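You operate a simulated robot arm through the tools that you are given. There is no shell and no other tool. Be economical: measure what you need, move in short steps, check, and stop when the job is done.

You are at the controls of a simulated two-armed robot. One attempt, no reset.

TASK
Take the blue napkin from the table and lay it out flat on the fan bench.

It is judged by the outcome, as a careful person would: the job done as asked, and still so three seconds after it is handed in. It fails if anything else is knocked over, pushed out of place, dropped, spilled or broken. Flat cloth is picked up by pressing the open fingertips on it (5 to 10 N) and closing them slowly along it; thin cloth reads only 2 to 8 mm in the jaws.

THE ROBOT
Two 7-joint arms with two-finger parallel grippers on one trunk, on a base that drives. Base frame: it is fixed to the floor where the robot stands at the start and does not move with it; the origin is under the middle of the robot, x ahead of it, y to its left, z up; the surface under the hand at the start is at about z = 860. Readings come in mm, degrees, newtons and seconds.
The left shoulder is at the start at [110, 169, 1474], the right one opposite. With the tool pointing down near the work surface each hand reaches from about 420 to 740 mm from the robot's upright axis, wherever it stands, measured 20 degrees to its own side. Places, roughly: fan bench [100, 1700, 400]. Payload 1.57 kg a hand.
Tool frame (each hand has its own): the origin (TCP) lies between the finger pads and is the grasp point; the fingertips stand 30 mm ahead of it; z points along the fingers, y is the line along which they close. The gripper opens to 80 mm. The fingers are 17 mm wide and 12 mm thick; the gripper's body (40 by 82 mm) begins 80 mm behind the TCP.
Orientation is told as [roll, pitch, yaw] about the base's x, y, z axes, in that order, counted from this pose: with the fingers straight down and closing along the base's y, the tool's x points along the base's -x, its y along +y and its z along -z.

THE INTERFACE
- The arms move only by the tool jog_arm. It takes "left_series", "right_series" or both (then of equal length, played together; a hand with none holds still); each is a list of rows, each an object of numbers (a shift or turn left out is 0, a gripper value left out holds the last): "tx", "ty", "tz": the shift along the tool's x, y, z in mm; "wx", "wy", "wz": the turn, a rotation vector about the tool's x, y, z in degrees; "grip": the finger opening in mm, from 0 to 80. In form: [{"tx": .., "ty": .., "tz": .., "wx": .., "wy": .., "wz": .., "grip": ..}, ...]. A call has 1 to 20 rows; each row is the pose to reach, as a shift and turn from the pose commanded when the call began, along the tool's axes at that moment. Rows are played at 5 a second. More than 50 mm and 8.6 degrees between two rows, or a gripper value outside its range, and nothing of the call is played. A pose out of reach is approached as far as the arm can. The call stops where the force on the tool passes 40 N (or 10 N more than at its start, if that is more) or the arm is blocked; 0.2 s more then pass. Each finger travels about 72 mm/s and halts on what it meets, pressing with about 41 N; the grip force reading is that of the motor and also rises with nothing between the fingers. The clock runs only during rows and for 0.2 s after the last one: add rows that repeat a pose to give the fingers time. The reply holds the time, the measured pose of the TCP, the force on the tool along the base axes, the opening and the grip force, in the units named above and with some noise, with the torque about the TCP (base axes, N m) and any sound that the robot's microphone picked up.
- Cameras (640 x 400 px; columns grow to the right, rows downward): "scene" is now at [159.8, -3.3, 1661.1]; the picture's right is [-0.04, -1.00, 0.00], its down [-0.73, 0.03, -0.69] and it looks along [0.69, -0.03, -0.73] (base axes); focal length 265 px, centre (320, 200). "left" rides on the left gripper at [72, 7, -122] in its tool frame; the picture's right is [-0.09, 1.00, 0.00], its down [-0.84, -0.08, -0.54] and it looks along [-0.54, -0.05, 0.84] (tool axes); focal length 238 px, centre (320, 200). "right" rides on the right gripper at [72, -7, -122] in its tool frame; the picture's right is [0.09, 1.00, 0.00], its down [-0.84, 0.08, -0.54] and it looks along [-0.54, 0.05, 0.84] (tool axes); focal length 238 px, centre (320, 200). There is no depth. A picture from a camera that has moved, and an enlarged one, comes with that camera's place and axes in the base frame and with its lens.
- grab_frame(camera): a new picture of that camera. No time passes.
- slide_trunk(by): slides the trunk up (or, below 0, down) by that many mm; the arms and the scene camera ride with it, the base frame stays. It gives what a move gives, with no picture.
- roll_base(legs): drives the robot by 1 to 6 legs, each [ahead, left, turn to the left] in mm, mm and degrees, along the robot's own axes; the way and the turn of a leg run together, so that a leg with both is an arc; at most 1500 mm and 180 degrees a leg. The arms and the cameras ride along, it lands a little off, and it stops where it bumps. It gives what a move gives.
- aim_head(pan, tilt): turns the head with the scene camera to pan (to the left, within 86 degrees either way) and tilt (down, from -29 to 69), counted from straight ahead of the robot. It gives what a move gives.
- close_up(camera, box): a new picture of the part [left, top, right, bottom] of that camera's present view, enlarged. No time passes.
- sign_off(): hands the job in; it is judged then, once.

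Work in short steps. Places have to be worked out from the pictures, the camera data and where the tool is seen: move nearer, look again, correct. Check each grasp and each placing, and mend what went wrong. You have 120 turns and 88 pictures in all, those below and enlarged ones among them. Open the grippers and draw the arms clear of the work before you hand the job in, unless the task says otherwise; then end with one line.

The tools are called after "Call:" by a JSON object that holds its "method" and its "body". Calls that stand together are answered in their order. jog_arm: Moves the arms, as the interface text tells. Its arguments: {"type":"object","properties":{"left_series":{"type":"array","items":{"type":"object","properties":{"tx":{"type":"number"},"ty":{"type":"number"},"tz":{"type":"number"},"wx":{"type":"number"},"wy":{"type":"number"},"wz":{"type":"number"},"grip":{"type":"number"}}}},"right_series":{"type":"array","items":{"type":"object","properties":{"tx":{"type":"number"},"ty":{"type":"number"},"tz":{"type":"number"},"wx":{"type":"number"},"wy":{"type":"number"},"wz":{"type":"number"},"grip":{"type":"number"}}}}},"required":[]} The other tools are called the same way: slide_trunk (by) slides the trunk up or down; roll_base (legs) drives the base; aim_head (pan, tilt) turns the head that bears the scene camera; grab_frame (camera) takes a picture; close_up (camera, box) takes an enlarged picture of a part of a camera's view; sign_off () hands the job in.

At the start:

```text
clock: 0.0
left_tcp_pos: [694.0, 158.1, 1100.8]
left_ee_rot: [0.0, 0.0, 0.0]
left_ft_force: [-0.3, 0.6, 0.8]
left_wrist_torque: [0.03, 0.05, -0.03]
left_opening: 80.2
left_grasp_force: 0.0
right_tcp_pos: [578.0, -391.7, 1016.6]
right_ee_rot: [0.1, 0.0, 0.0]
right_ft_force: [0.0, 0.4, -0.7]
right_wrist_torque: [0.01, 0.0, 0.02]
right_opening: 79.8
right_grasp_force: 0.1
trunk travel left (down, up): [-788.0, 102.0]
robot x, y, heading: [-1.9, 3.8, -0.1]
head pan, tilt: [-2.2, 46.7]
```

scene: 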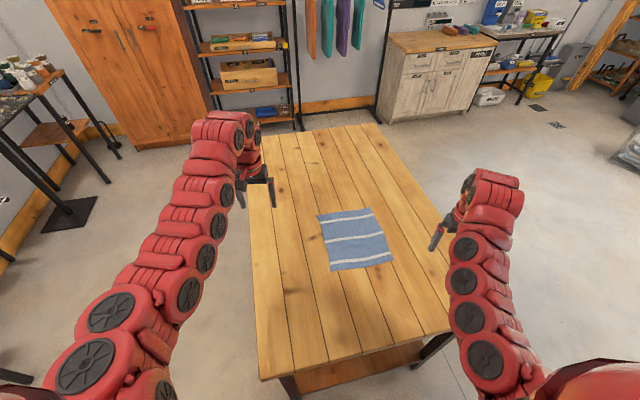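
right: 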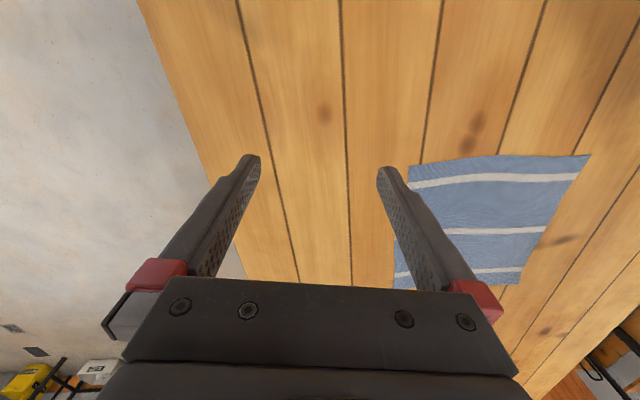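
left: 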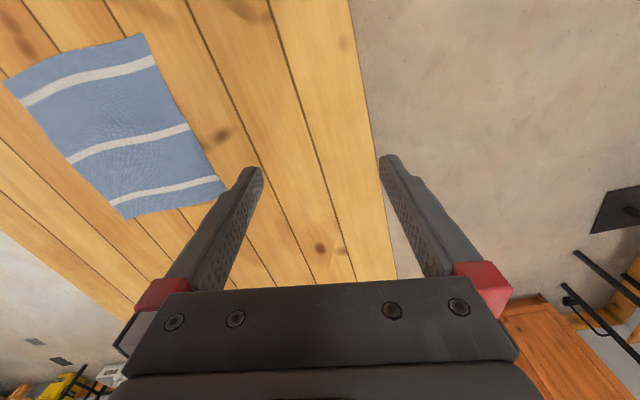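

The napkin looks to lie with corners at roughly (836,-21), (870,-240), (616,-271) and (591,-62) on the table. First I look left to where the fan bench should be.

Call:
{"method": "aim_head", "body": {"pan": 84, "tilt": 35}}

Call:
{"method": "grab_frame", "body": {"camera": "scene"}}

```text
clock: 1.6
left_tcp_pos: [694.3, 159.0, 1100.5]
left_ee_rot: [0.0, 0.0, 0.0]
left_ft_force: [0.1, -0.3, 0.4]
left_wrist_torque: [0.01, 0.0, 0.02]
left_opening: 80.1
left_grasp_force: 0.0
right_tcp_pos: [578.7, -391.1, 1016.2]
right_ee_rot: [0.0, 0.0, 0.0]
right_ft_force: [-0.1, -0.2, 0.6]
right_wrist_torque: [0.01, -0.01, -0.04]
right_opening: 80.1
right_grasp_force: 0.0
trunk travel left (down, up): [-788.0, 102.0]
robot x, y, heading: [-3.0, -1.1, 0.2]
head pan, tilt: [84.0, 35.0]
```

```text
84 pictures are left
camera scene: at [89.2, 87.3, 1678.4], right [0.99, -0.11, 0.0], down [-0.06, -0.57, -0.82], along [0.09, 0.81, -0.57], focal length 265 px, centre (320, 200)
```

scene: 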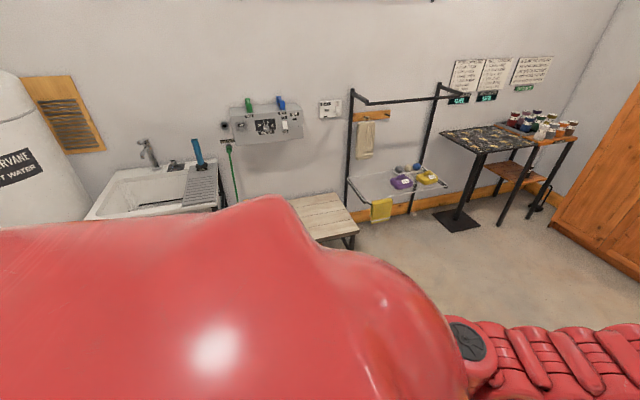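

The low slatted bench at about (322,215) matches the stated place; I zoom on it and what hangs above.

Call:
{"method": "close_up", "body": {"camera": "scene", "box": [200, 80, 460, 260]}}

```text
2.22 times, centred on (330, 170) of scene
camera zoom: at [89.2, 87.3, 1678.4], right [0.99, -0.11, 0.0], down [-0.06, -0.57, -0.82], along [0.09, 0.81, -0.57], focal length 590 px, centre (298, 267)
```

zoom: 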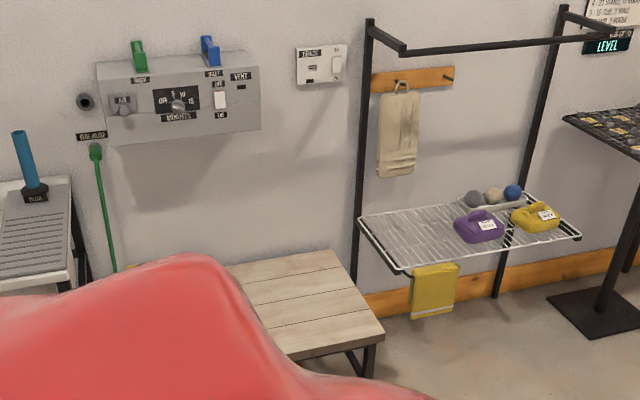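

The low slatted bench is the target, spanning about y 1490–2000. I'll first handle the napkin: slide the base right so the near edge of the napkin is centred, and look again with the head on the table.

Call:
{"method": "roll_base", "body": {"legs": [[0, -165, 0]]}}

Call:
{"method": "aim_head", "body": {"pan": 0, "tilt": 55}}

Call:
{"method": "grab_frame", "body": {"camera": "scene"}}

```text
clock: 3.0
left_tcp_pos: [693.1, -5.1, 1100.6]
left_ee_rot: [-0.1, 0.1, 0.1]
left_ft_force: [-0.2, -0.7, 0.4]
left_wrist_torque: [-0.01, 0.02, 0.01]
left_opening: 80.1
left_grasp_force: 0.1
right_tcp_pos: [578.5, -555.2, 1016.3]
right_ee_rot: [-0.1, -0.1, 0.0]
right_ft_force: [0.0, 0.3, -0.5]
right_wrist_torque: [-0.04, -0.02, 0.0]
right_opening: 80.1
right_grasp_force: 0.0
trunk travel left (down, up): [-788.0, 102.0]
robot x, y, heading: [-1.7, -165.8, 0.4]
head pan, tilt: [84.0, 35.0]
```

```text
clock: 4.6
left_tcp_pos: [693.6, -6.4, 1100.4]
left_ee_rot: [-0.1, 0.0, 0.1]
left_ft_force: [0.4, 0.0, -0.5]
left_wrist_torque: [0.04, 0.0, 0.0]
left_opening: 80.2
left_grasp_force: 0.0
right_tcp_pos: [578.9, -556.4, 1016.8]
right_ee_rot: [0.0, 0.0, 0.1]
right_ft_force: [-0.6, -0.9, 0.4]
right_wrist_torque: [0.04, -0.03, 0.04]
right_opening: 80.1
right_grasp_force: 0.1
trunk travel left (down, up): [-788.0, 102.0]
robot x, y, heading: [0.8, -160.8, 0.4]
head pan, tilt: [0.0, 55.0]
```

```text
82 pictures are left
camera scene: at [152.1, -165.0, 1650.1], right [0.0, -1.0, 0.0], down [-0.82, 0.0, -0.57], along [0.57, 0.0, -0.82], focal length 265 px, centre (320, 200)
```

scene: 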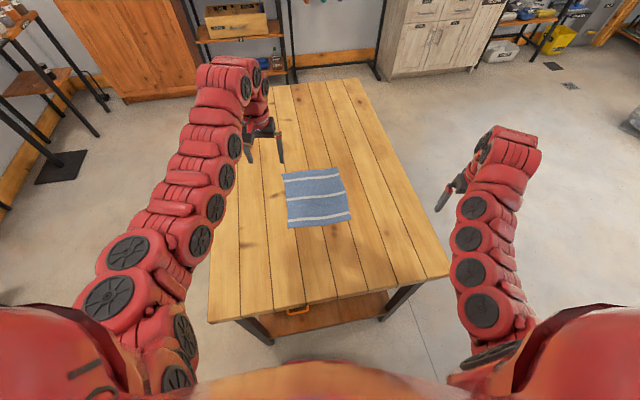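

The refined corners are about (824,-24), (856,-236), (609,-272) and (586,-56), turned about 7°. I bring both hands over the near corners, closing across the near edge, at hover height with jaws at 30 mm.

Call:
{"method": "jog_arm", "body": {"left_series": [{"tx": 6.25, "ty": -5.9, "tz": 11.7, "wz": 6.92, "grip": 30}, {"tx": 12.5, "ty": -11.8, "tz": 23.3, "wz": 13.83}, {"tx": 18.75, "ty": -17.7, "tz": 35, "wz": 20.75}, {"tx": 25, "ty": -23.6, "tz": 46.7, "wz": 27.67}, {"tx": 31.25, "ty": -29.4, "tz": 58.3, "wz": 34.58}, {"tx": 37.5, "ty": -35.3, "tz": 70, "wz": 41.5}, {"tx": 43.75, "ty": -41.2, "tz": 81.7, "wz": 48.42}, {"tx": 50, "ty": -47, "tz": 93.3, "wz": 55.33}, {"tx": 56.25, "ty": -53, "tz": 105, "wz": 62.25}, {"tx": 62.5, "ty": -58.8, "tz": 116.7, "wz": 69.17}, {"tx": 68.75, "ty": -64.7, "tz": 128.3, "wz": 76.08}, {"tx": 75, "ty": -70.6, "tz": 140, "wz": 83}, {"tx": 75, "ty": -70.6, "tz": 140, "wz": 83}], "right_series": [{"tx": -4.75, "ty": 26.1, "tz": 4.75, "wz": -8.08, "grip": 30}, {"tx": -9.5, "ty": 52.2, "tz": 9.5, "wz": -16.17}, {"tx": -14.25, "ty": 78.3, "tz": 14.25, "wz": -24.25}, {"tx": -19, "ty": 104.4, "tz": 19, "wz": -32.33}, {"tx": -23.75, "ty": 130.5, "tz": 23.75, "wz": -40.42}, {"tx": -28.5, "ty": 156.6, "tz": 28.5, "wz": -48.5}, {"tx": -33.25, "ty": 182.7, "tz": 33.25, "wz": -56.58}, {"tx": -38, "ty": 208.8, "tz": 38, "wz": -64.67}, {"tx": -42.75, "ty": 234.9, "tz": 42.75, "wz": -72.75}, {"tx": -47.5, "ty": 261, "tz": 47.5, "wz": -80.83}, {"tx": -52.25, "ty": 287, "tz": 52.25, "wz": -88.92}, {"tx": -57, "ty": 313, "tz": 57, "wz": -97}, {"tx": -57, "ty": 313, "tz": 57, "wz": -97}]}}

Call:
{"method": "grab_frame", "body": {"camera": "scene"}}

Call:
{"method": "grab_frame", "body": {"camera": "left"}}

Call:
{"method": "grab_frame", "body": {"camera": "right"}}

```text
clock: 7.4
left_tcp_pos: [618.2, -77.8, 959.7]
left_ee_rot: [0.0, 0.0, -82.9]
left_ft_force: [0.4, 1.1, 0.9]
left_wrist_torque: [-0.02, -0.04, 0.03]
left_opening: 29.8
left_grasp_force: 0.1
right_tcp_pos: [635.2, -242.2, 958.8]
right_ee_rot: [0.0, 0.1, 97.0]
right_ft_force: [0.2, 0.1, -0.5]
right_wrist_torque: [-0.01, -0.03, -0.03]
right_opening: 30.0
right_grasp_force: 0.0
trunk travel left (down, up): [-788.0, 102.0]
robot x, y, heading: [4.3, -166.3, -0.1]
head pan, tilt: [0.0, 55.0]
```

```text
81 pictures are left
camera scene: at [151.8, -165.2, 1650.2], right [0.0, -1.0, 0.0], down [-0.82, 0.0, -0.57], along [0.57, 0.0, -0.82], focal length 265 px, centre (320, 200)
```

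scene: 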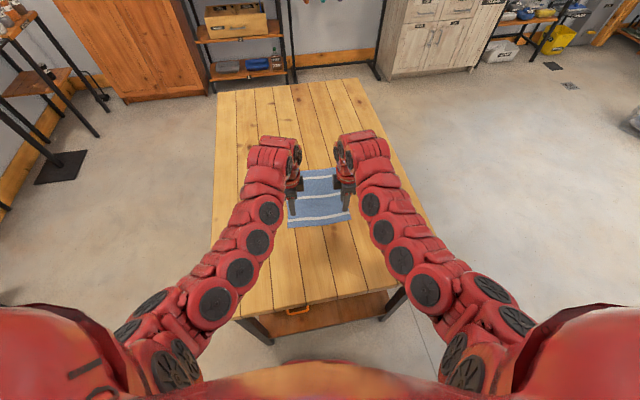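

```text
80 pictures are left
camera left: at [616.2, -3.7, 1081.5], right [1.0, 0.03, 0.0], down [0.03, -0.84, 0.54], along [0.02, -0.54, -0.84], focal length 238 px, centre (320, 200)
```

left: 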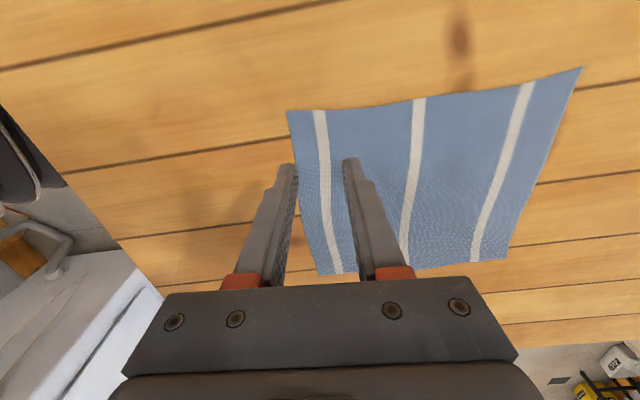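

```text
79 pictures are left
camera right: at [649.9, -311.3, 1080.4], right [-0.98, -0.22, 0.0], down [-0.18, 0.82, 0.54], along [-0.12, 0.53, -0.84], focal length 238 px, centre (320, 200)
```

right: 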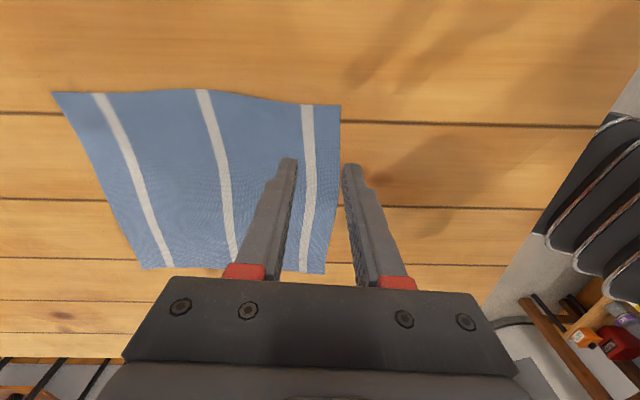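

Wrist views give near corners about (588,-54) and (623,-272), edge turned 9.5°. I correct both hands for that and descend until the fingertips are about 4 mm above the table.

Call:
{"method": "jog_arm", "body": {"left_series": [{"tx": 6.6, "ty": 3.8, "tz": 20, "wz": -2.5}, {"tx": 6.6, "ty": 3.8, "tz": 45, "wz": -2.5}, {"tx": 6.6, "ty": 3.8, "tz": 60, "wz": -2.5}, {"tx": 6.6, "ty": 3.8, "tz": 66, "wz": -2.5}, {"tx": 6.6, "ty": 3.8, "tz": 66, "wz": -2.5}], "right_series": [{"tx": 5.7, "ty": -13.4, "tz": 20, "wz": -2.5}, {"tx": 5.7, "ty": -13.4, "tz": 45, "wz": -2.5}, {"tx": 5.7, "ty": -13.4, "tz": 60, "wz": -2.5}, {"tx": 5.7, "ty": -13.4, "tz": 65, "wz": -2.5}, {"tx": 5.7, "ty": -13.4, "tz": 65, "wz": -2.5}]}}

Call:
{"method": "grab_frame", "body": {"camera": "left"}}

Call:
{"method": "grab_frame", "body": {"camera": "right"}}

```text
clock: 8.6
left_tcp_pos: [621.9, -70.1, 895.4]
left_ee_rot: [0.2, 0.0, -80.4]
left_ft_force: [0.4, 0.3, -1.0]
left_wrist_torque: [-0.01, 0.01, 0.0]
left_opening: 30.0
left_grasp_force: 0.2
right_tcp_pos: [648.9, -247.4, 894.0]
right_ee_rot: [0.1, 0.0, 99.5]
right_ft_force: [-0.9, 0.6, 0.0]
right_wrist_torque: [0.0, -0.04, 0.02]
right_opening: 30.2
right_grasp_force: 0.0
trunk travel left (down, up): [-788.0, 102.0]
robot x, y, heading: [-2.8, -166.0, 0.1]
head pan, tilt: [0.0, 55.0]
```

```text
78 pictures are left
camera left: at [616.2, 3.1, 1015.9], right [1.0, 0.08, 0.0], down [0.06, -0.84, 0.54], along [0.04, -0.54, -0.84], focal length 238 px, centre (320, 200)
```

left: 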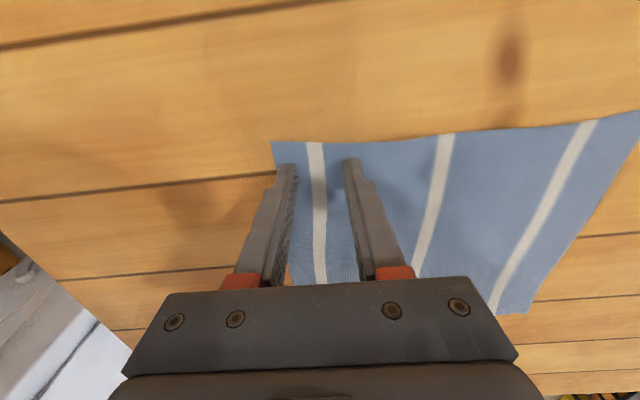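

```text
77 pictures are left
camera right: at [667.2, -315.7, 1015.2], right [-0.97, -0.26, 0.0], down [-0.22, 0.81, 0.54], along [-0.14, 0.52, -0.84], focal length 238 px, centre (320, 200)
```

right: 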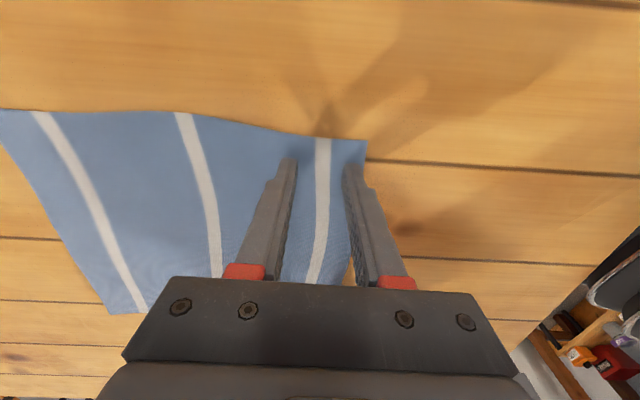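

Both finger pairs straddle the first stripe, on the cloth. I shift 4 mm further in and step down gently to make contact.

Call:
{"method": "jog_arm", "body": {"left_series": [{"ty": 4, "tz": 1}, {"ty": 4, "tz": 2}, {"ty": 4, "tz": 3}, {"ty": 4, "tz": 4}, {"ty": 4, "tz": 5}, {"ty": 4, "tz": 5}], "right_series": [{"ty": -4, "tz": 1}, {"ty": -4, "tz": 2}, {"ty": -4, "tz": 3}, {"ty": -4, "tz": 4}, {"ty": -4, "tz": 4}, {"ty": -4, "tz": 4}]}}

```text
clock: 10.0
left_tcp_pos: [625.9, -68.9, 892.5]
left_ee_rot: [0.2, -0.1, -80.3]
left_ft_force: [0.5, 2.2, 16.2]
left_wrist_torque: [0.0, 0.28, -0.05]
left_opening: 29.9
left_grasp_force: 0.1
right_tcp_pos: [651.9, -245.8, 891.6]
right_ee_rot: [0.0, 0.1, 99.5]
right_ft_force: [0.7, -0.1, 3.9]
right_wrist_torque: [-0.02, 0.04, -0.01]
right_opening: 29.6
right_grasp_force: 0.0
trunk travel left (down, up): [-788.0, 102.0]
robot x, y, heading: [-2.6, -161.9, 0.3]
head pan, tilt: [0.0, 55.0]
```

Contact: left presses 16 N (too much), right 4 N. I ease left 1 mm up, press right slightly, and close slowly.

Call:
{"method": "jog_arm", "body": {"left_series": [{"tz": -1.0}, {"tz": -1.0, "grip": 27}, {"tz": -1.0, "grip": 24}, {"tz": -1.0, "grip": 21}, {"tz": -1.0, "grip": 18}, {"tz": -1.0, "grip": 15}, {"tz": -1.0, "grip": 12}, {"tz": -1.0, "grip": 9}, {"tz": -1.0, "grip": 6}, {"tz": -1.0, "grip": 3}, {"tz": -1.0, "grip": 0}, {"tz": -1.0, "grip": 0}, {"tz": -1.0, "grip": 0}], "right_series": [{"tz": 0.4}, {"tz": 0.4, "grip": 27}, {"tz": 0.4, "grip": 24}, {"tz": 0.4, "grip": 21}, {"tz": 0.4, "grip": 18}, {"tz": 0.4, "grip": 15}, {"tz": 0.4, "grip": 12}, {"tz": 0.4, "grip": 9}, {"tz": 0.4, "grip": 6}, {"tz": 0.4, "grip": 3}, {"tz": 0.4, "grip": 0}, {"tz": 0.4, "grip": 0}, {"tz": 0.4, "grip": 0}]}}

Call:
{"method": "grab_frame", "body": {"camera": "left"}}

Call:
{"method": "grab_frame", "body": {"camera": "right"}}

```text
clock: 12.8
left_tcp_pos: [624.8, -69.8, 891.0]
left_ee_rot: [0.2, 0.0, -80.4]
left_ft_force: [-0.3, -0.3, 0.4]
left_wrist_torque: [0.02, -0.01, 0.01]
left_opening: 1.9
left_grasp_force: 23.0
right_tcp_pos: [651.6, -246.6, 890.8]
right_ee_rot: [-0.2, 0.1, 99.6]
right_ft_force: [-0.7, 0.5, 21.0]
right_wrist_torque: [-0.04, 0.13, 0.04]
right_opening: 1.7
right_grasp_force: 24.1
trunk travel left (down, up): [-788.0, 102.0]
robot x, y, heading: [-0.6, -165.6, 0.3]
head pan, tilt: [0.0, 55.0]
```

```text
76 pictures are left
camera left: at [618.4, 4.0, 1012.5], right [1.0, 0.08, 0.0], down [0.06, -0.84, 0.54], along [0.04, -0.54, -0.84], focal length 238 px, centre (320, 200)
```

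left: 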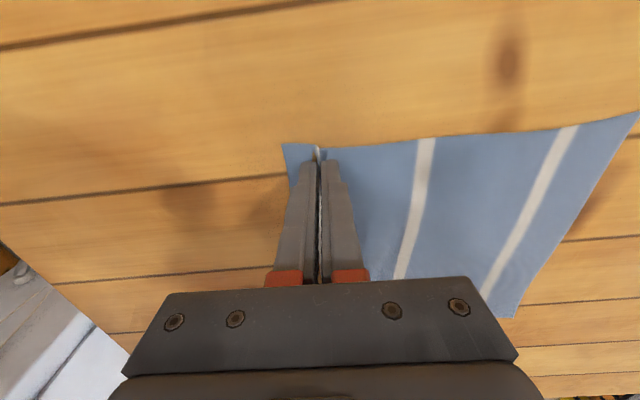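

```text
75 pictures are left
camera right: at [669.7, -314.8, 1012.2], right [-0.97, -0.26, 0.0], down [-0.22, 0.81, 0.54], along [-0.14, 0.52, -0.84], focal length 238 px, centre (320, 200)
```

right: 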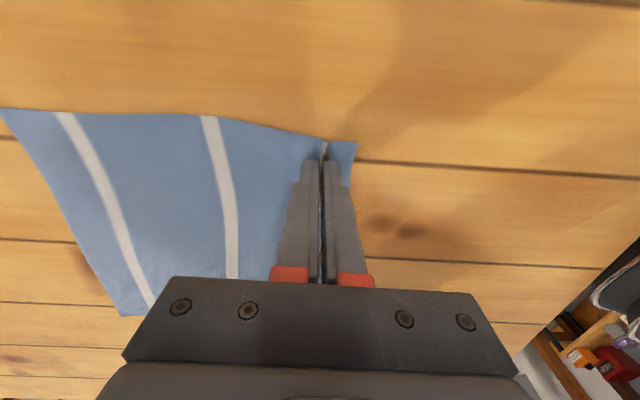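

A ridge (the stripe) is pinched in both jaws, though 1.8 mm is thin. I lift slowly and check.

Call:
{"method": "jog_arm", "body": {"left_series": [{"tz": -10}, {"tz": -25}, {"tz": -45}, {"tz": -70}, {"tz": -100}, {"tz": -100}], "right_series": [{"tz": -10}, {"tz": -25}, {"tz": -45}, {"tz": -70}, {"tz": -100}, {"tz": -100}]}}

Call:
{"method": "grab_frame", "body": {"camera": "left"}}

Call:
{"method": "grab_frame", "body": {"camera": "right"}}

```text
clock: 14.2
left_tcp_pos: [627.3, -68.1, 990.4]
left_ee_rot: [-0.1, 0.0, -80.4]
left_ft_force: [0.3, -0.1, -0.2]
left_wrist_torque: [-0.02, 0.03, -0.04]
left_opening: 1.8
left_grasp_force: 23.3
right_tcp_pos: [653.3, -246.0, 989.3]
right_ee_rot: [0.0, -0.1, 99.5]
right_ft_force: [0.1, 0.4, -0.5]
right_wrist_torque: [0.05, 0.04, -0.02]
right_opening: 1.9
right_grasp_force: 22.9
trunk travel left (down, up): [-788.0, 102.0]
robot x, y, heading: [6.7, -165.6, 0.0]
head pan, tilt: [0.0, 55.0]
```

```text
74 pictures are left
camera left: at [621.3, 4.8, 1111.7], right [1.0, 0.08, 0.0], down [0.06, -0.84, 0.54], along [0.04, -0.54, -0.84], focal length 238 px, centre (320, 200)
```

left: 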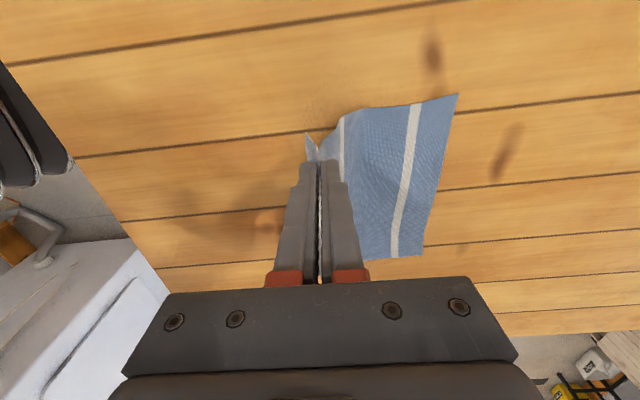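

```text
73 pictures are left
camera right: at [672.4, -314.6, 1110.3], right [-0.97, -0.26, 0.0], down [-0.22, 0.81, 0.54], along [-0.14, 0.52, -0.84], focal length 238 px, centre (320, 200)
```

right: 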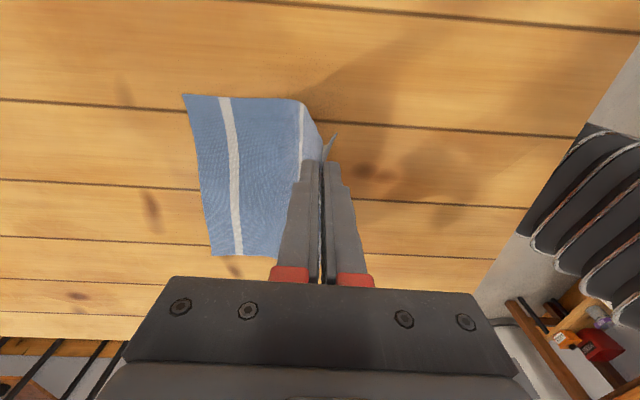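

Both jaws hold the napkin. I lift it fully clear of the table.

Call:
{"method": "jog_arm", "body": {"left_series": [{"tz": -30}, {"tz": -60}, {"tz": -90}, {"tz": -120}, {"tz": -150}, {"tz": -180}, {"tz": -200}, {"tz": -200}], "right_series": [{"tz": -30}, {"tz": -60}, {"tz": -90}, {"tz": -120}, {"tz": -150}, {"tz": -180}, {"tz": -200}, {"tz": -200}]}}

Call:
{"method": "grab_frame", "body": {"camera": "scene"}}

```text
clock: 16.0
left_tcp_pos: [625.8, -71.0, 1190.1]
left_ee_rot: [0.0, 0.1, -80.3]
left_ft_force: [0.2, 0.0, -0.2]
left_wrist_torque: [0.02, 0.03, 0.0]
left_opening: 2.0
left_grasp_force: 23.2
left hand out of reach, approached as far as the arm can: row 2, 3, 4, 5, 6
right_tcp_pos: [652.3, -247.2, 1190.1]
right_ee_rot: [0.0, -0.1, 99.5]
right_ft_force: [0.7, -0.1, 0.5]
right_wrist_torque: [0.02, 0.04, 0.0]
right_opening: 2.0
right_grasp_force: 23.8
trunk travel left (down, up): [-788.0, 102.0]
robot x, y, heading: [-0.2, -165.7, -0.2]
head pan, tilt: [0.0, 55.0]
```

```text
72 pictures are left
camera scene: at [151.8, -167.6, 1650.0], right [0.0, -1.0, 0.0], down [-0.82, 0.0, -0.57], along [0.57, 0.0, -0.82], focal length 265 px, centre (320, 200)
```

scene: 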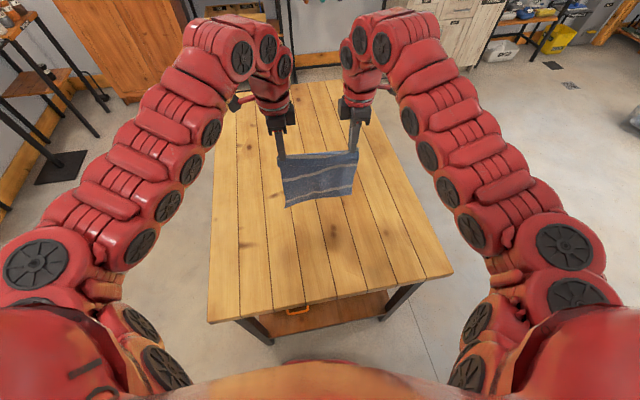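

The napkin hangs spread between the hands. I turn left in place toward the bench and look.

Call:
{"method": "roll_base", "body": {"legs": [[-60, 0, 0], [0, 0, 45], [0, 0, 45]]}}

Call:
{"method": "aim_head", "body": {"pan": 0, "tilt": 30}}

Call:
{"method": "grab_frame", "body": {"camera": "scene"}}

```text
clock: 21.1
left_tcp_pos: [-156.8, 460.6, 1189.5]
left_ee_rot: [0.0, 0.0, 9.8]
left_ft_force: [0.6, 0.2, -0.5]
left_wrist_torque: [-0.02, 0.01, 0.01]
left_opening: 1.6
left_grasp_force: 23.5
right_tcp_pos: [19.9, 488.0, 1189.3]
right_ee_rot: [0.0, 0.0, -170.3]
right_ft_force: [-0.7, 0.6, 0.1]
right_wrist_torque: [-0.01, 0.0, -0.01]
right_opening: 1.7
right_grasp_force: 23.3
trunk travel left (down, up): [-788.0, 102.0]
robot x, y, heading: [-63.9, -167.1, 90.2]
head pan, tilt: [0.0, 55.0]
```

```text
clock: 22.0
left_tcp_pos: [-156.8, 459.6, 1189.3]
left_ee_rot: [0.0, 0.0, 9.8]
left_ft_force: [0.2, 0.4, -0.4]
left_wrist_torque: [0.03, 0.01, -0.05]
left_opening: 1.7
left_grasp_force: 23.3
right_tcp_pos: [19.5, 487.6, 1189.5]
right_ee_rot: [0.1, 0.1, -170.3]
right_ft_force: [0.2, -0.3, 0.7]
right_wrist_torque: [0.01, -0.02, -0.02]
right_opening: 1.6
right_grasp_force: 23.7
trunk travel left (down, up): [-788.0, 102.0]
robot x, y, heading: [-65.6, -164.7, 90.0]
head pan, tilt: [0.0, 30.0]
```

```text
71 pictures are left
camera scene: at [-60.8, 5.5, 1686.1], right [1.0, 0.0, 0.0], down [0.0, -0.5, -0.87], along [0.0, 0.87, -0.5], focal length 265 px, centre (320, 200)
```

scene: 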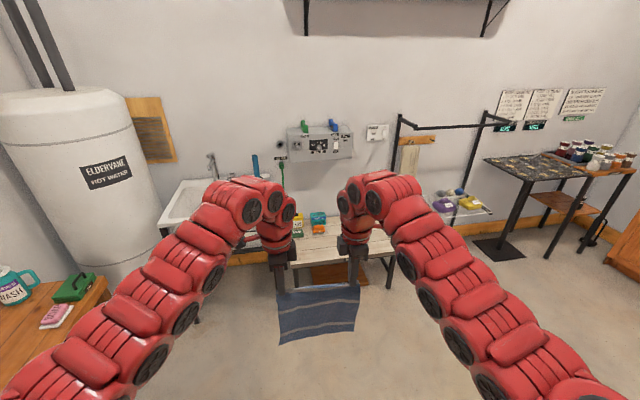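

The bench shows between the hands and has some items on it; I zoom in.

Call:
{"method": "close_up", "body": {"camera": "scene", "box": [250, 110, 430, 300]}}

```text
2.11 times, centred on (340, 205) of scene
camera zoom: at [-60.8, 5.5, 1686.1], right [1.0, 0.0, 0.0], down [0.0, -0.5, -0.87], along [0.0, 0.87, -0.5], focal length 558 px, centre (278, 190)
```

zoom: 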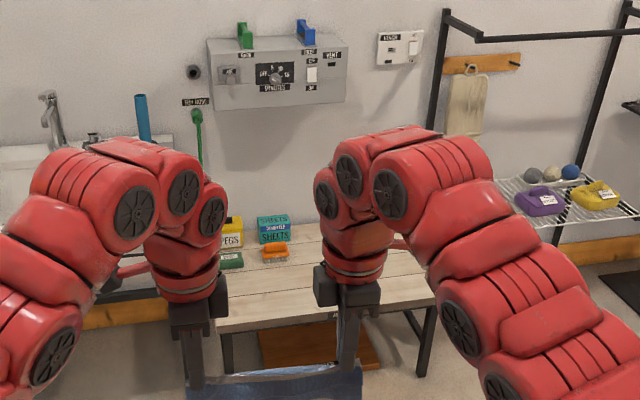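

Items (pegs, sheets etc.) stand on the left back of the bench; the right half looks free. I drive closer and to the right, then look down at it.

Call:
{"method": "roll_base", "body": {"legs": [[650, -250, 0]]}}

Call:
{"method": "aim_head", "body": {"pan": 0, "tilt": 45}}

Call:
{"method": "grab_frame", "body": {"camera": "scene"}}

```text
clock: 25.8
left_tcp_pos: [98.5, 1104.2, 1191.0]
left_ee_rot: [0.1, -0.1, 9.4]
left_ft_force: [0.8, 0.8, -0.3]
left_wrist_torque: [0.0, 0.02, -0.03]
left_opening: 1.5
left_grasp_force: 23.5
right_tcp_pos: [275.3, 1132.5, 1190.3]
right_ee_rot: [-0.2, 0.0, -170.6]
right_ft_force: [0.1, -0.2, -0.4]
right_wrist_torque: [-0.01, 0.02, -0.05]
right_opening: 1.4
right_grasp_force: 23.4
trunk travel left (down, up): [-788.0, 102.0]
robot x, y, heading: [189.2, 482.0, 89.8]
head pan, tilt: [0.0, 30.0]
```

```text
clock: 26.6
left_tcp_pos: [96.6, 1105.5, 1189.3]
left_ee_rot: [-0.1, 0.0, 9.3]
left_ft_force: [0.0, -0.9, -0.5]
left_wrist_torque: [0.03, -0.04, -0.02]
left_opening: 2.0
left_grasp_force: 23.7
right_tcp_pos: [272.7, 1132.4, 1190.0]
right_ee_rot: [0.1, 0.0, -170.7]
right_ft_force: [0.4, -0.1, 0.0]
right_wrist_torque: [-0.01, -0.01, -0.04]
right_opening: 1.7
right_grasp_force: 23.8
trunk travel left (down, up): [-788.0, 102.0]
robot x, y, heading: [190.8, 480.1, 90.0]
head pan, tilt: [0.0, 45.0]
```

```text
69 pictures are left
camera scene: at [189.5, 642.0, 1663.6], right [1.0, 0.0, 0.0], down [0.0, -0.71, -0.71], along [0.0, 0.71, -0.71], focal length 265 px, centre (320, 200)
```

scene: 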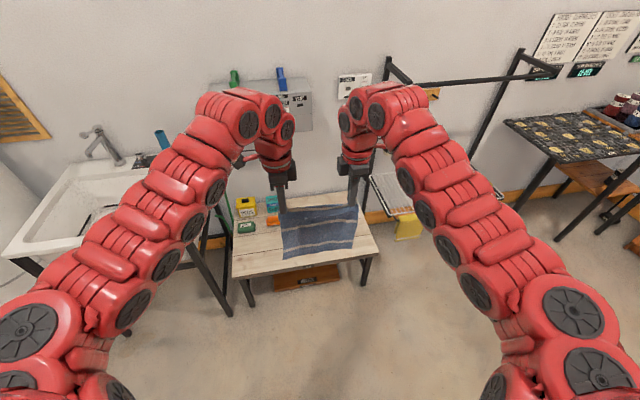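

The bench is turned about 10°, same as the napkin now. Before placing, I zoom in on the panel and the signs to check for a fan.

Call:
{"method": "close_up", "body": {"camera": "scene", "box": [200, 60, 400, 220]}}

Call:
{"method": "aim_head", "body": {"pan": 0, "tilt": 10}}

Call:
{"method": "grab_frame", "body": {"camera": "scene"}}

Call:
{"method": "close_up", "body": {"camera": "scene", "box": [200, 180, 420, 320]}}

```text
2.50 times, centred on (300, 140) of scene
camera zoom: at [189.5, 642.0, 1663.6], right [1.0, 0.0, 0.0], down [0.0, -0.71, -0.71], along [0.0, 0.71, -0.71], focal length 663 px, centre (370, 350)
```

zoom: 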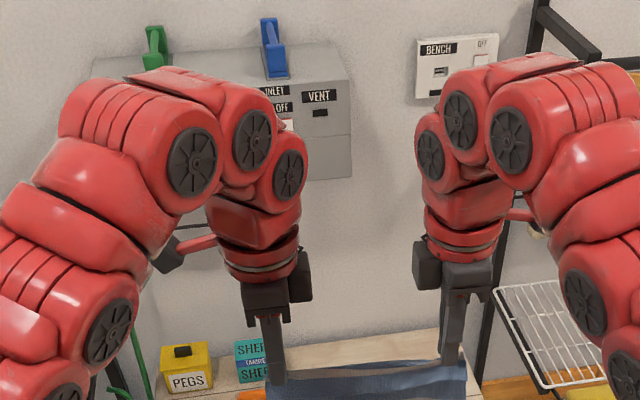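

```text
clock: 27.6
left_tcp_pos: [97.3, 1105.8, 1189.6]
left_ee_rot: [0.0, 0.0, 9.4]
left_ft_force: [0.3, 0.0, 0.9]
left_wrist_torque: [-0.03, 0.02, -0.01]
left_opening: 2.0
left_grasp_force: 23.7
right_tcp_pos: [273.8, 1133.8, 1190.4]
right_ee_rot: [0.0, 0.0, -170.7]
right_ft_force: [0.0, 0.1, 0.2]
right_wrist_torque: [0.0, 0.01, -0.02]
right_opening: 1.6
right_grasp_force: 23.6
trunk travel left (down, up): [-788.0, 102.0]
robot x, y, heading: [189.2, 476.9, 89.7]
head pan, tilt: [0.0, 10.0]
```

```text
67 pictures are left
camera scene: at [190.1, 653.5, 1718.4], right [1.0, 0.0, 0.0], down [0.0, -0.17, -0.98], along [0.0, 0.98, -0.17], focal length 265 px, centre (320, 200)
```

scene: 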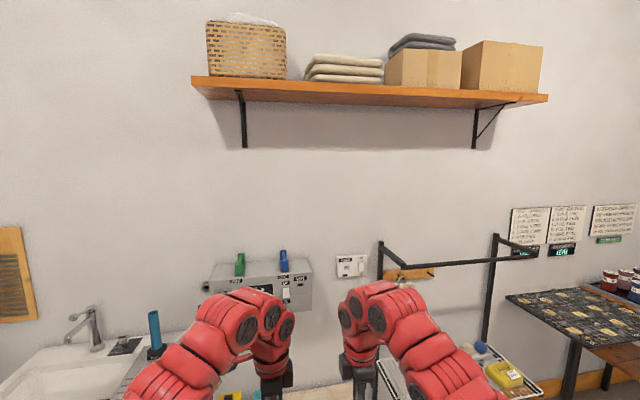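

```text
2.86 times, centred on (310, 250) of scene
camera zoom: at [190.1, 653.5, 1718.4], right [1.0, 0.0, 0.0], down [0.0, -0.17, -0.98], along [0.0, 0.98, -0.17], focal length 758 px, centre (349, 57)
```

zoom: 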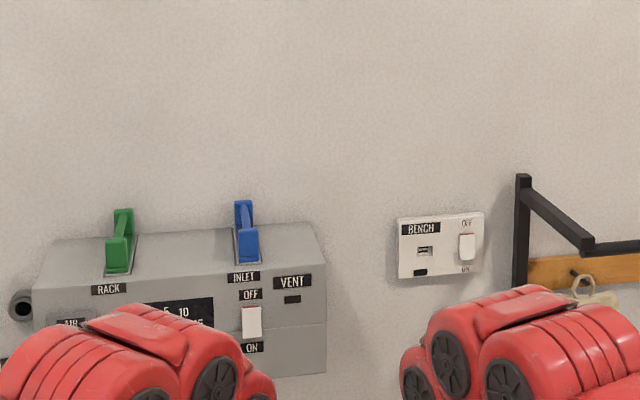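

The bench switch and lamp appear off. I read the wall notices in case they bear on the bench.

Call:
{"method": "close_up", "body": {"camera": "scene", "box": [500, 195, 640, 275]}}

Call:
{"method": "close_up", "body": {"camera": "scene", "box": [325, 245, 385, 285]}}

```text
4.57 times, centred on (570, 235) of scene
camera zoom: at [190.1, 653.5, 1718.4], right [1.0, 0.0, 0.0], down [0.0, -0.17, -0.98], along [0.0, 0.98, -0.17], focal length 1213 px, centre (-823, 40)
```

zoom: 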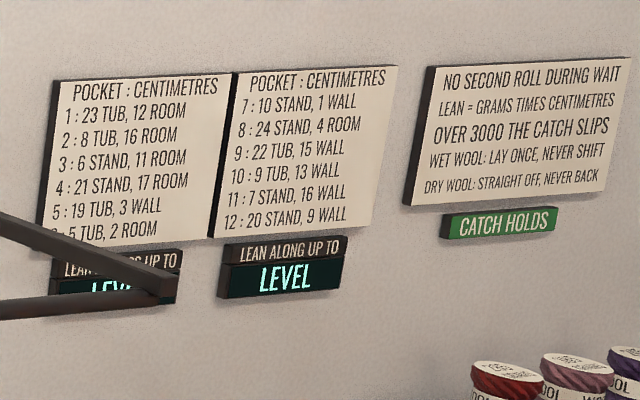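

```text
10.00 times, centred on (355, 265) of scene
camera zoom: at [190.1, 653.5, 1718.4], right [1.0, 0.0, 0.0], down [0.0, -0.17, -0.98], along [0.0, 0.98, -0.17], focal length 2653 px, centre (-30, -450)
```

zoom: 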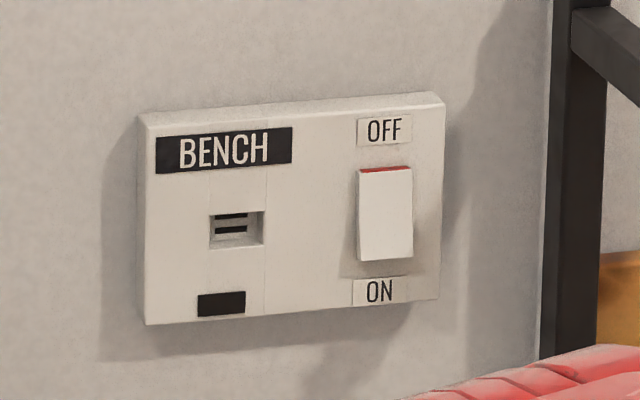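

Notices concern something else and the bench lamp is dark, so I proceed. I drive 450 mm ahead and lower the trunk part way, then look.

Call:
{"method": "roll_base", "body": {"legs": [[450, 0, 0]]}}

Call:
{"method": "slide_trunk", "body": {"by": -300}}

Call:
{"method": "aim_head", "body": {"pan": 0, "tilt": 50}}

Call:
{"method": "grab_frame", "body": {"camera": "scene"}}

Call:
{"method": "grab_frame", "body": {"camera": "left"}}

Call:
{"method": "grab_frame", "body": {"camera": "right"}}

```text
clock: 30.3
left_tcp_pos: [101.9, 1552.7, 1189.8]
left_ee_rot: [0.0, 0.0, 9.2]
left_ft_force: [-0.3, -0.2, 0.5]
left_wrist_torque: [0.0, -0.01, -0.03]
left_opening: 1.7
left_grasp_force: 23.7
right_tcp_pos: [276.6, 1579.0, 1188.9]
right_ee_rot: [0.1, 0.0, -170.8]
right_ft_force: [0.0, -0.5, 0.5]
right_wrist_torque: [-0.02, 0.03, -0.01]
right_opening: 1.7
right_grasp_force: 23.4
trunk travel left (down, up): [-788.0, 102.0]
robot x, y, heading: [192.9, 925.4, 89.7]
head pan, tilt: [0.0, 10.0]
```

```text
clock: 33.3
left_tcp_pos: [102.1, 1552.3, 889.9]
left_ee_rot: [0.0, 0.1, 9.2]
left_ft_force: [0.5, -0.4, 0.0]
left_wrist_torque: [0.02, 0.01, -0.01]
left_opening: 1.8
left_grasp_force: 23.6
right_tcp_pos: [278.4, 1578.8, 889.3]
right_ee_rot: [-0.1, 0.0, -170.7]
right_ft_force: [0.0, -0.7, -0.5]
right_wrist_torque: [-0.01, 0.01, 0.01]
right_opening: 1.4
right_grasp_force: 23.2
trunk travel left (down, up): [-488.0, 402.0]
robot x, y, heading: [189.1, 926.0, 89.7]
head pan, tilt: [0.0, 10.0]
```

```text
clock: 34.4
left_tcp_pos: [101.3, 1552.9, 890.0]
left_ee_rot: [0.0, -0.1, 9.2]
left_ft_force: [0.1, 0.6, -0.3]
left_wrist_torque: [0.01, 0.04, -0.05]
left_opening: 2.0
left_grasp_force: 23.8
right_tcp_pos: [277.5, 1579.9, 889.8]
right_ee_rot: [-0.1, 0.1, -170.8]
right_ft_force: [-0.3, 0.0, -0.9]
right_wrist_torque: [-0.01, 0.0, 0.01]
right_opening: 1.6
right_grasp_force: 23.4
trunk travel left (down, up): [-488.0, 402.0]
robot x, y, heading: [191.8, 925.4, 90.1]
head pan, tilt: [0.0, 50.0]
```

```text
63 pictures are left
camera scene: at [192.7, 1084.1, 1356.7], right [1.0, -0.01, 0.0], down [0.0, -0.77, -0.64], along [0.0, 0.64, -0.77], focal length 265 px, centre (320, 200)
```

scene: 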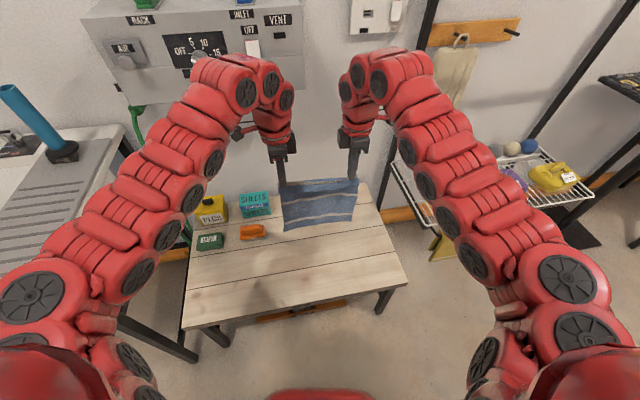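

```text
62 pictures are left
camera left: at [29.5, 1549.1, 1010.9], right [-0.07, 1.0, 0.0], down [0.84, 0.06, 0.54], along [0.54, 0.04, -0.84], focal length 238 px, centre (320, 200)
```

left: 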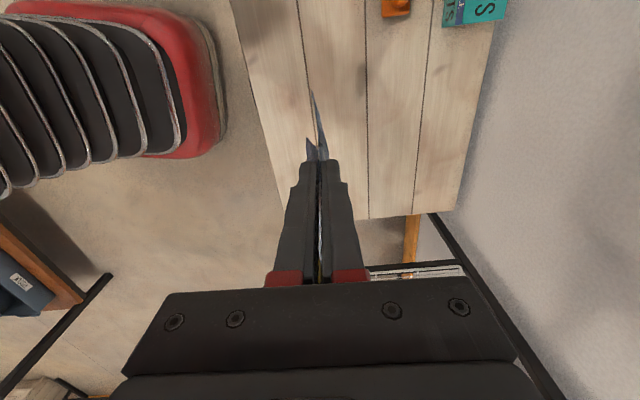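

```text
61 pictures are left
camera right: at [347.5, 1598.4, 1010.9], right [0.25, -0.97, 0.0], down [-0.81, -0.21, 0.54], along [-0.52, -0.14, -0.84], focal length 238 px, centre (320, 200)
```

right: 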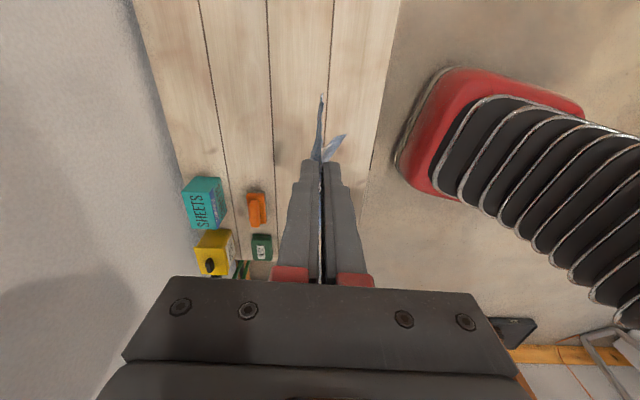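

The bench front edge runs from about (-261,1318) to (519,1473), depth ~540, with the free area right of x≈0. I go 75 mm further ahead and lower the trunk 160 mm, leaving the cloth hanging above the bench.

Call:
{"method": "roll_base", "body": {"legs": [[75, -30, 0]]}}

Call:
{"method": "slide_trunk", "body": {"by": -150}}

Call:
{"method": "grab_frame", "body": {"camera": "scene"}}

```text
clock: 35.4
left_tcp_pos: [132.4, 1627.3, 888.6]
left_ee_rot: [-0.2, -0.1, 9.2]
left_ft_force: [0.6, 0.7, -1.2]
left_wrist_torque: [-0.03, 0.05, -0.03]
left_opening: 1.8
left_grasp_force: 23.8
right_tcp_pos: [308.7, 1653.5, 888.1]
right_ee_rot: [0.0, 0.0, -171.0]
right_ft_force: [0.3, -0.8, 0.3]
right_wrist_torque: [-0.02, 0.03, 0.0]
right_opening: 1.9
right_grasp_force: 23.4
trunk travel left (down, up): [-488.0, 402.0]
robot x, y, heading: [222.2, 1001.8, 89.4]
head pan, tilt: [0.0, 50.0]
```

```text
clock: 37.2
left_tcp_pos: [133.1, 1627.0, 739.7]
left_ee_rot: [0.0, 0.0, 9.1]
left_ft_force: [0.4, -0.2, 0.2]
left_wrist_torque: [0.0, -0.03, -0.04]
left_opening: 1.8
left_grasp_force: 23.4
right_tcp_pos: [307.7, 1653.4, 739.9]
right_ee_rot: [0.1, -0.1, -170.9]
right_ft_force: [-0.1, -0.1, -0.2]
right_wrist_torque: [0.02, 0.03, 0.01]
right_opening: 1.6
right_grasp_force: 23.1
trunk travel left (down, up): [-338.0, 552.0]
robot x, y, heading: [226.9, 1004.0, 89.7]
head pan, tilt: [0.0, 50.0]
```

```text
60 pictures are left
camera scene: at [223.1, 1158.1, 1206.7], right [1.0, -0.01, 0.0], down [-0.01, -0.77, -0.64], along [0.0, 0.64, -0.77], focal length 265 px, centre (320, 200)
```

scene: 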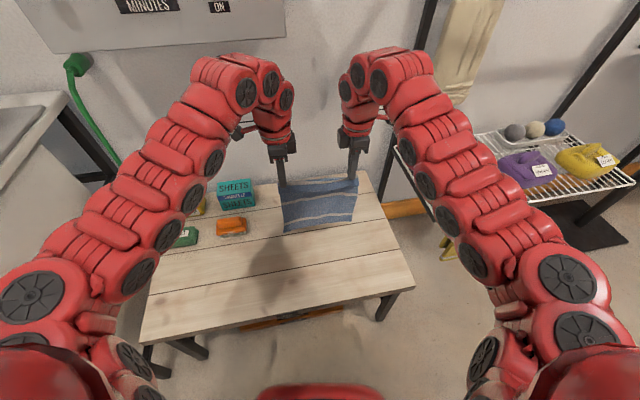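

Everything clear. I move both hands 50 mm rearward over the bench and lower until the cloth's bottom edge nears the surface.

Call:
{"method": "jog_arm", "body": {"left_series": [{"ty": 15, "tz": 25}, {"ty": 30, "tz": 50}, {"ty": 45, "tz": 75}, {"ty": 50, "tz": 95}, {"ty": 50, "tz": 105}, {"ty": 50, "tz": 105}], "right_series": [{"ty": -15, "tz": 25}, {"ty": -30, "tz": 50}, {"ty": -45, "tz": 75}, {"ty": -50, "tz": 95}, {"ty": -50, "tz": 105}, {"ty": -50, "tz": 105}]}}

Call:
{"method": "grab_frame", "body": {"camera": "scene"}}

Call:
{"method": "grab_frame", "body": {"camera": "left"}}

```text
clock: 38.6
left_tcp_pos: [124.2, 1675.8, 635.4]
left_ee_rot: [0.1, 0.0, 9.1]
left_ft_force: [1.2, 0.3, -0.5]
left_wrist_torque: [0.02, -0.01, 0.0]
left_opening: 1.9
left_grasp_force: 24.0
right_tcp_pos: [300.9, 1702.4, 634.6]
right_ee_rot: [-0.1, 0.1, -170.8]
right_ft_force: [-0.5, -0.3, 0.1]
right_wrist_torque: [0.03, -0.01, -0.05]
right_opening: 1.7
right_grasp_force: 23.5
trunk travel left (down, up): [-338.0, 552.0]
robot x, y, heading: [224.4, 999.2, 89.5]
head pan, tilt: [0.0, 50.0]
```

```text
59 pictures are left
camera scene: at [223.1, 1158.2, 1206.7], right [1.0, -0.01, 0.0], down [-0.01, -0.77, -0.64], along [0.0, 0.64, -0.77], focal length 265 px, centre (320, 200)
```

scene: 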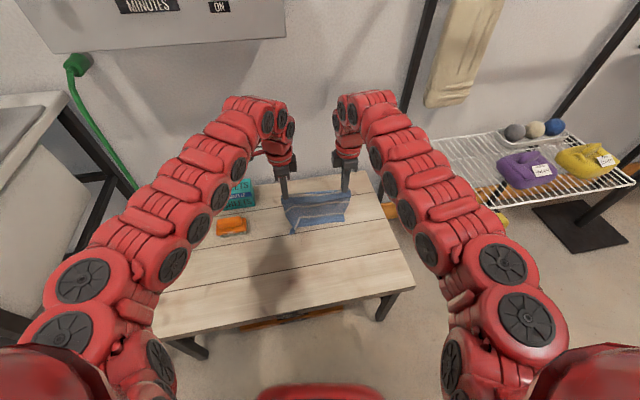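

```text
58 pictures are left
camera left: at [52.4, 1672.6, 756.5], right [-0.07, 1.0, 0.0], down [0.84, 0.06, 0.54], along [0.54, 0.04, -0.84], focal length 238 px, centre (320, 200)
```

left: 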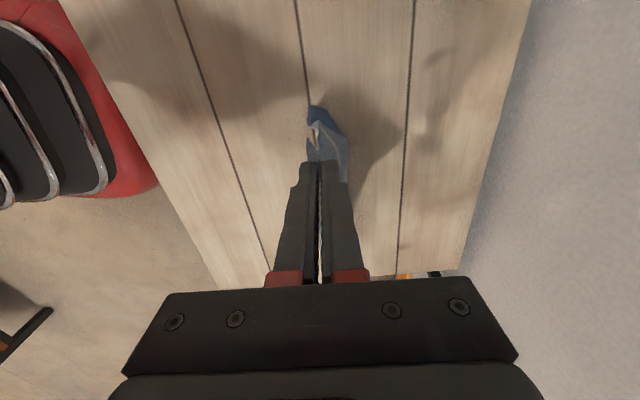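

Zooming to see whether the lower edge already rests on the bench.

Call:
{"method": "close_up", "body": {"camera": "scene", "box": [220, 140, 420, 265]}}

Call:
{"method": "close_up", "body": {"camera": "left", "box": [260, 80, 420, 200]}}

```text
3.20 times, centred on (320, 202) of scene
camera zoom: at [223.1, 1158.2, 1206.7], right [1.0, -0.01, 0.0], down [-0.01, -0.77, -0.64], along [0.0, 0.64, -0.77], focal length 849 px, centre (320, 192)
```

zoom: 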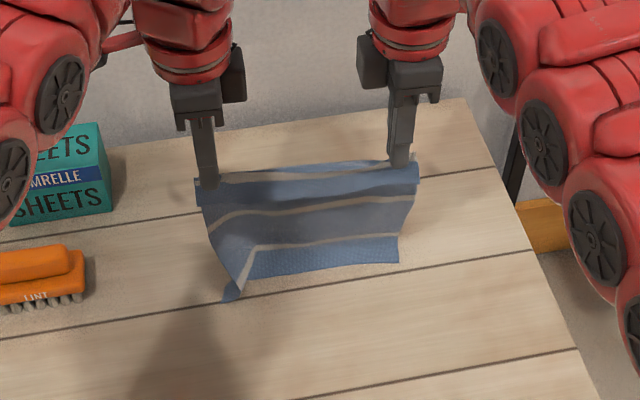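

```text
3.33 times, centred on (340, 140) of left
camera zoom: at [52.4, 1672.6, 756.5], right [-0.07, 1.0, 0.0], down [0.84, 0.06, 0.54], along [0.54, 0.04, -0.84], focal length 794 px, centre (253, 400)
```

zoom: 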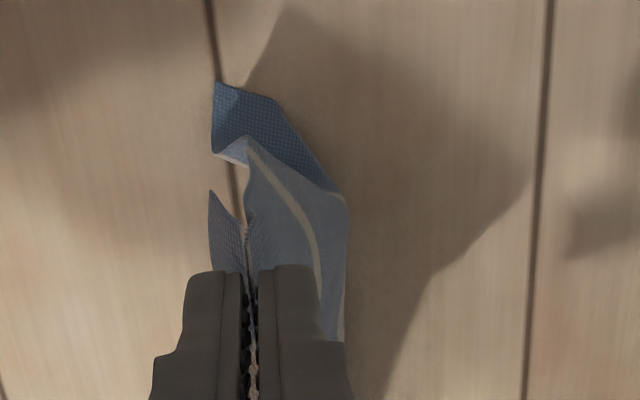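

The lower edge already touches and is folding toward the robot. I raise 45 mm and shift slightly rearward so it hangs straight, then lay it with a backward-moving arc.

Call:
{"method": "jog_arm", "body": {"left_series": [{"ty": 0, "tz": -20}, {"ty": 5, "tz": -40}, {"ty": 10, "tz": -50}, {"ty": 20, "tz": -50}, {"ty": 20, "tz": -50}, {"ty": 20, "tz": -50}, {"ty": 20, "tz": -50}], "right_series": [{"ty": 0, "tz": -20}, {"ty": -5, "tz": -40}, {"ty": -10, "tz": -50}, {"ty": -20, "tz": -50}, {"ty": -20, "tz": -50}, {"ty": -20, "tz": -50}, {"ty": -20, "tz": -50}]}}

Call:
{"method": "close_up", "body": {"camera": "scene", "box": [220, 140, 420, 265]}}

Call:
{"method": "close_up", "body": {"camera": "left", "box": [260, 80, 420, 200]}}

```text
clock: 40.2
left_tcp_pos: [121.6, 1695.2, 684.1]
left_ee_rot: [0.0, 0.0, 9.0]
left_ft_force: [0.6, 0.8, -0.3]
left_wrist_torque: [0.04, -0.02, 0.0]
left_opening: 1.8
left_grasp_force: 23.3
right_tcp_pos: [296.7, 1720.4, 684.3]
right_ee_rot: [-0.1, -0.1, -170.9]
right_ft_force: [-0.8, 0.8, -0.3]
right_wrist_torque: [0.0, 0.0, -0.02]
right_opening: 2.0
right_grasp_force: 23.8
trunk travel left (down, up): [-338.0, 552.0]
robot x, y, heading: [218.6, 1003.0, 89.7]
head pan, tilt: [0.0, 50.0]
```

```text
3.20 times, centred on (320, 202) of scene
camera zoom: at [223.1, 1158.2, 1206.6], right [1.0, -0.01, 0.0], down [-0.01, -0.77, -0.64], along [0.0, 0.64, -0.77], focal length 849 px, centre (320, 192)
```

zoom: 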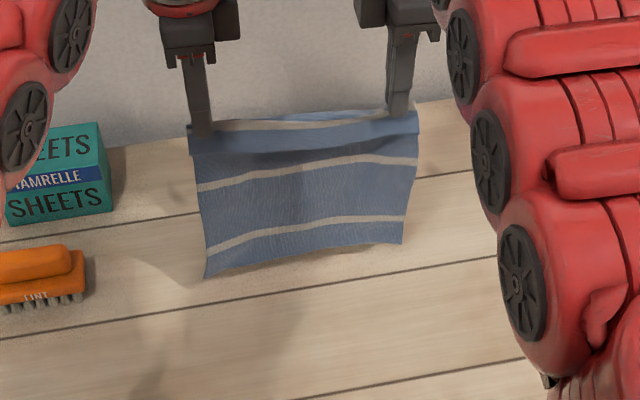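

```text
3.33 times, centred on (340, 140) of left
camera zoom: at [49.2, 1692.3, 805.7], right [-0.07, 1.0, 0.0], down [0.84, 0.06, 0.54], along [0.54, 0.04, -0.84], focal length 794 px, centre (253, 400)
```

zoom: 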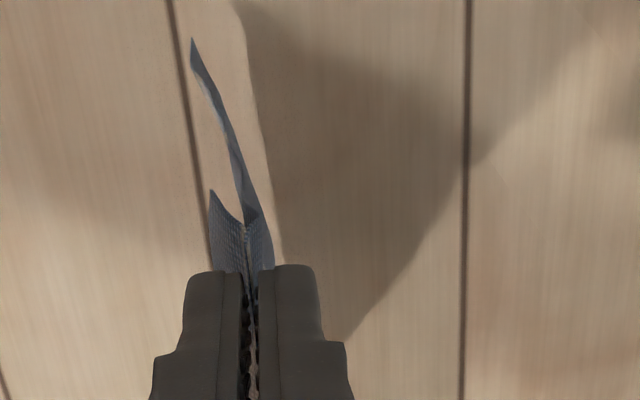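

The cloth leans a bit toward the robot; I wait a second to see whether that is just swing.

Call:
{"method": "jog_arm", "body": {"left_series": [{}, {}, {}, {}, {}, {}, {}, {}], "right_series": [{}, {}, {}, {}, {}, {}, {}, {}]}}

Call:
{"method": "close_up", "body": {"camera": "left", "box": [260, 80, 420, 200]}}

```text
clock: 42.0
left_tcp_pos: [121.4, 1696.0, 684.3]
left_ee_rot: [0.1, 0.0, 9.1]
left_ft_force: [0.3, -0.2, 0.5]
left_wrist_torque: [-0.02, -0.02, 0.01]
left_opening: 1.9
left_grasp_force: 23.2
right_tcp_pos: [298.2, 1720.8, 684.0]
right_ee_rot: [0.0, -0.1, -170.9]
right_ft_force: [-0.3, -0.2, -0.8]
right_wrist_torque: [-0.01, 0.01, -0.06]
right_opening: 1.8
right_grasp_force: 23.8
trunk travel left (down, up): [-338.0, 552.0]
robot x, y, heading: [222.9, 1002.0, 89.7]
head pan, tilt: [0.0, 50.0]
```

```text
3.33 times, centred on (340, 140) of left
camera zoom: at [49.3, 1692.3, 805.7], right [-0.07, 1.0, 0.0], down [0.84, 0.06, 0.54], along [0.54, 0.04, -0.84], focal length 794 px, centre (253, 400)
```

zoom: 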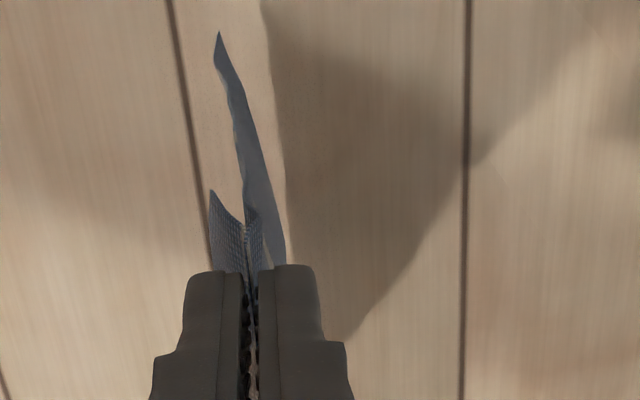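

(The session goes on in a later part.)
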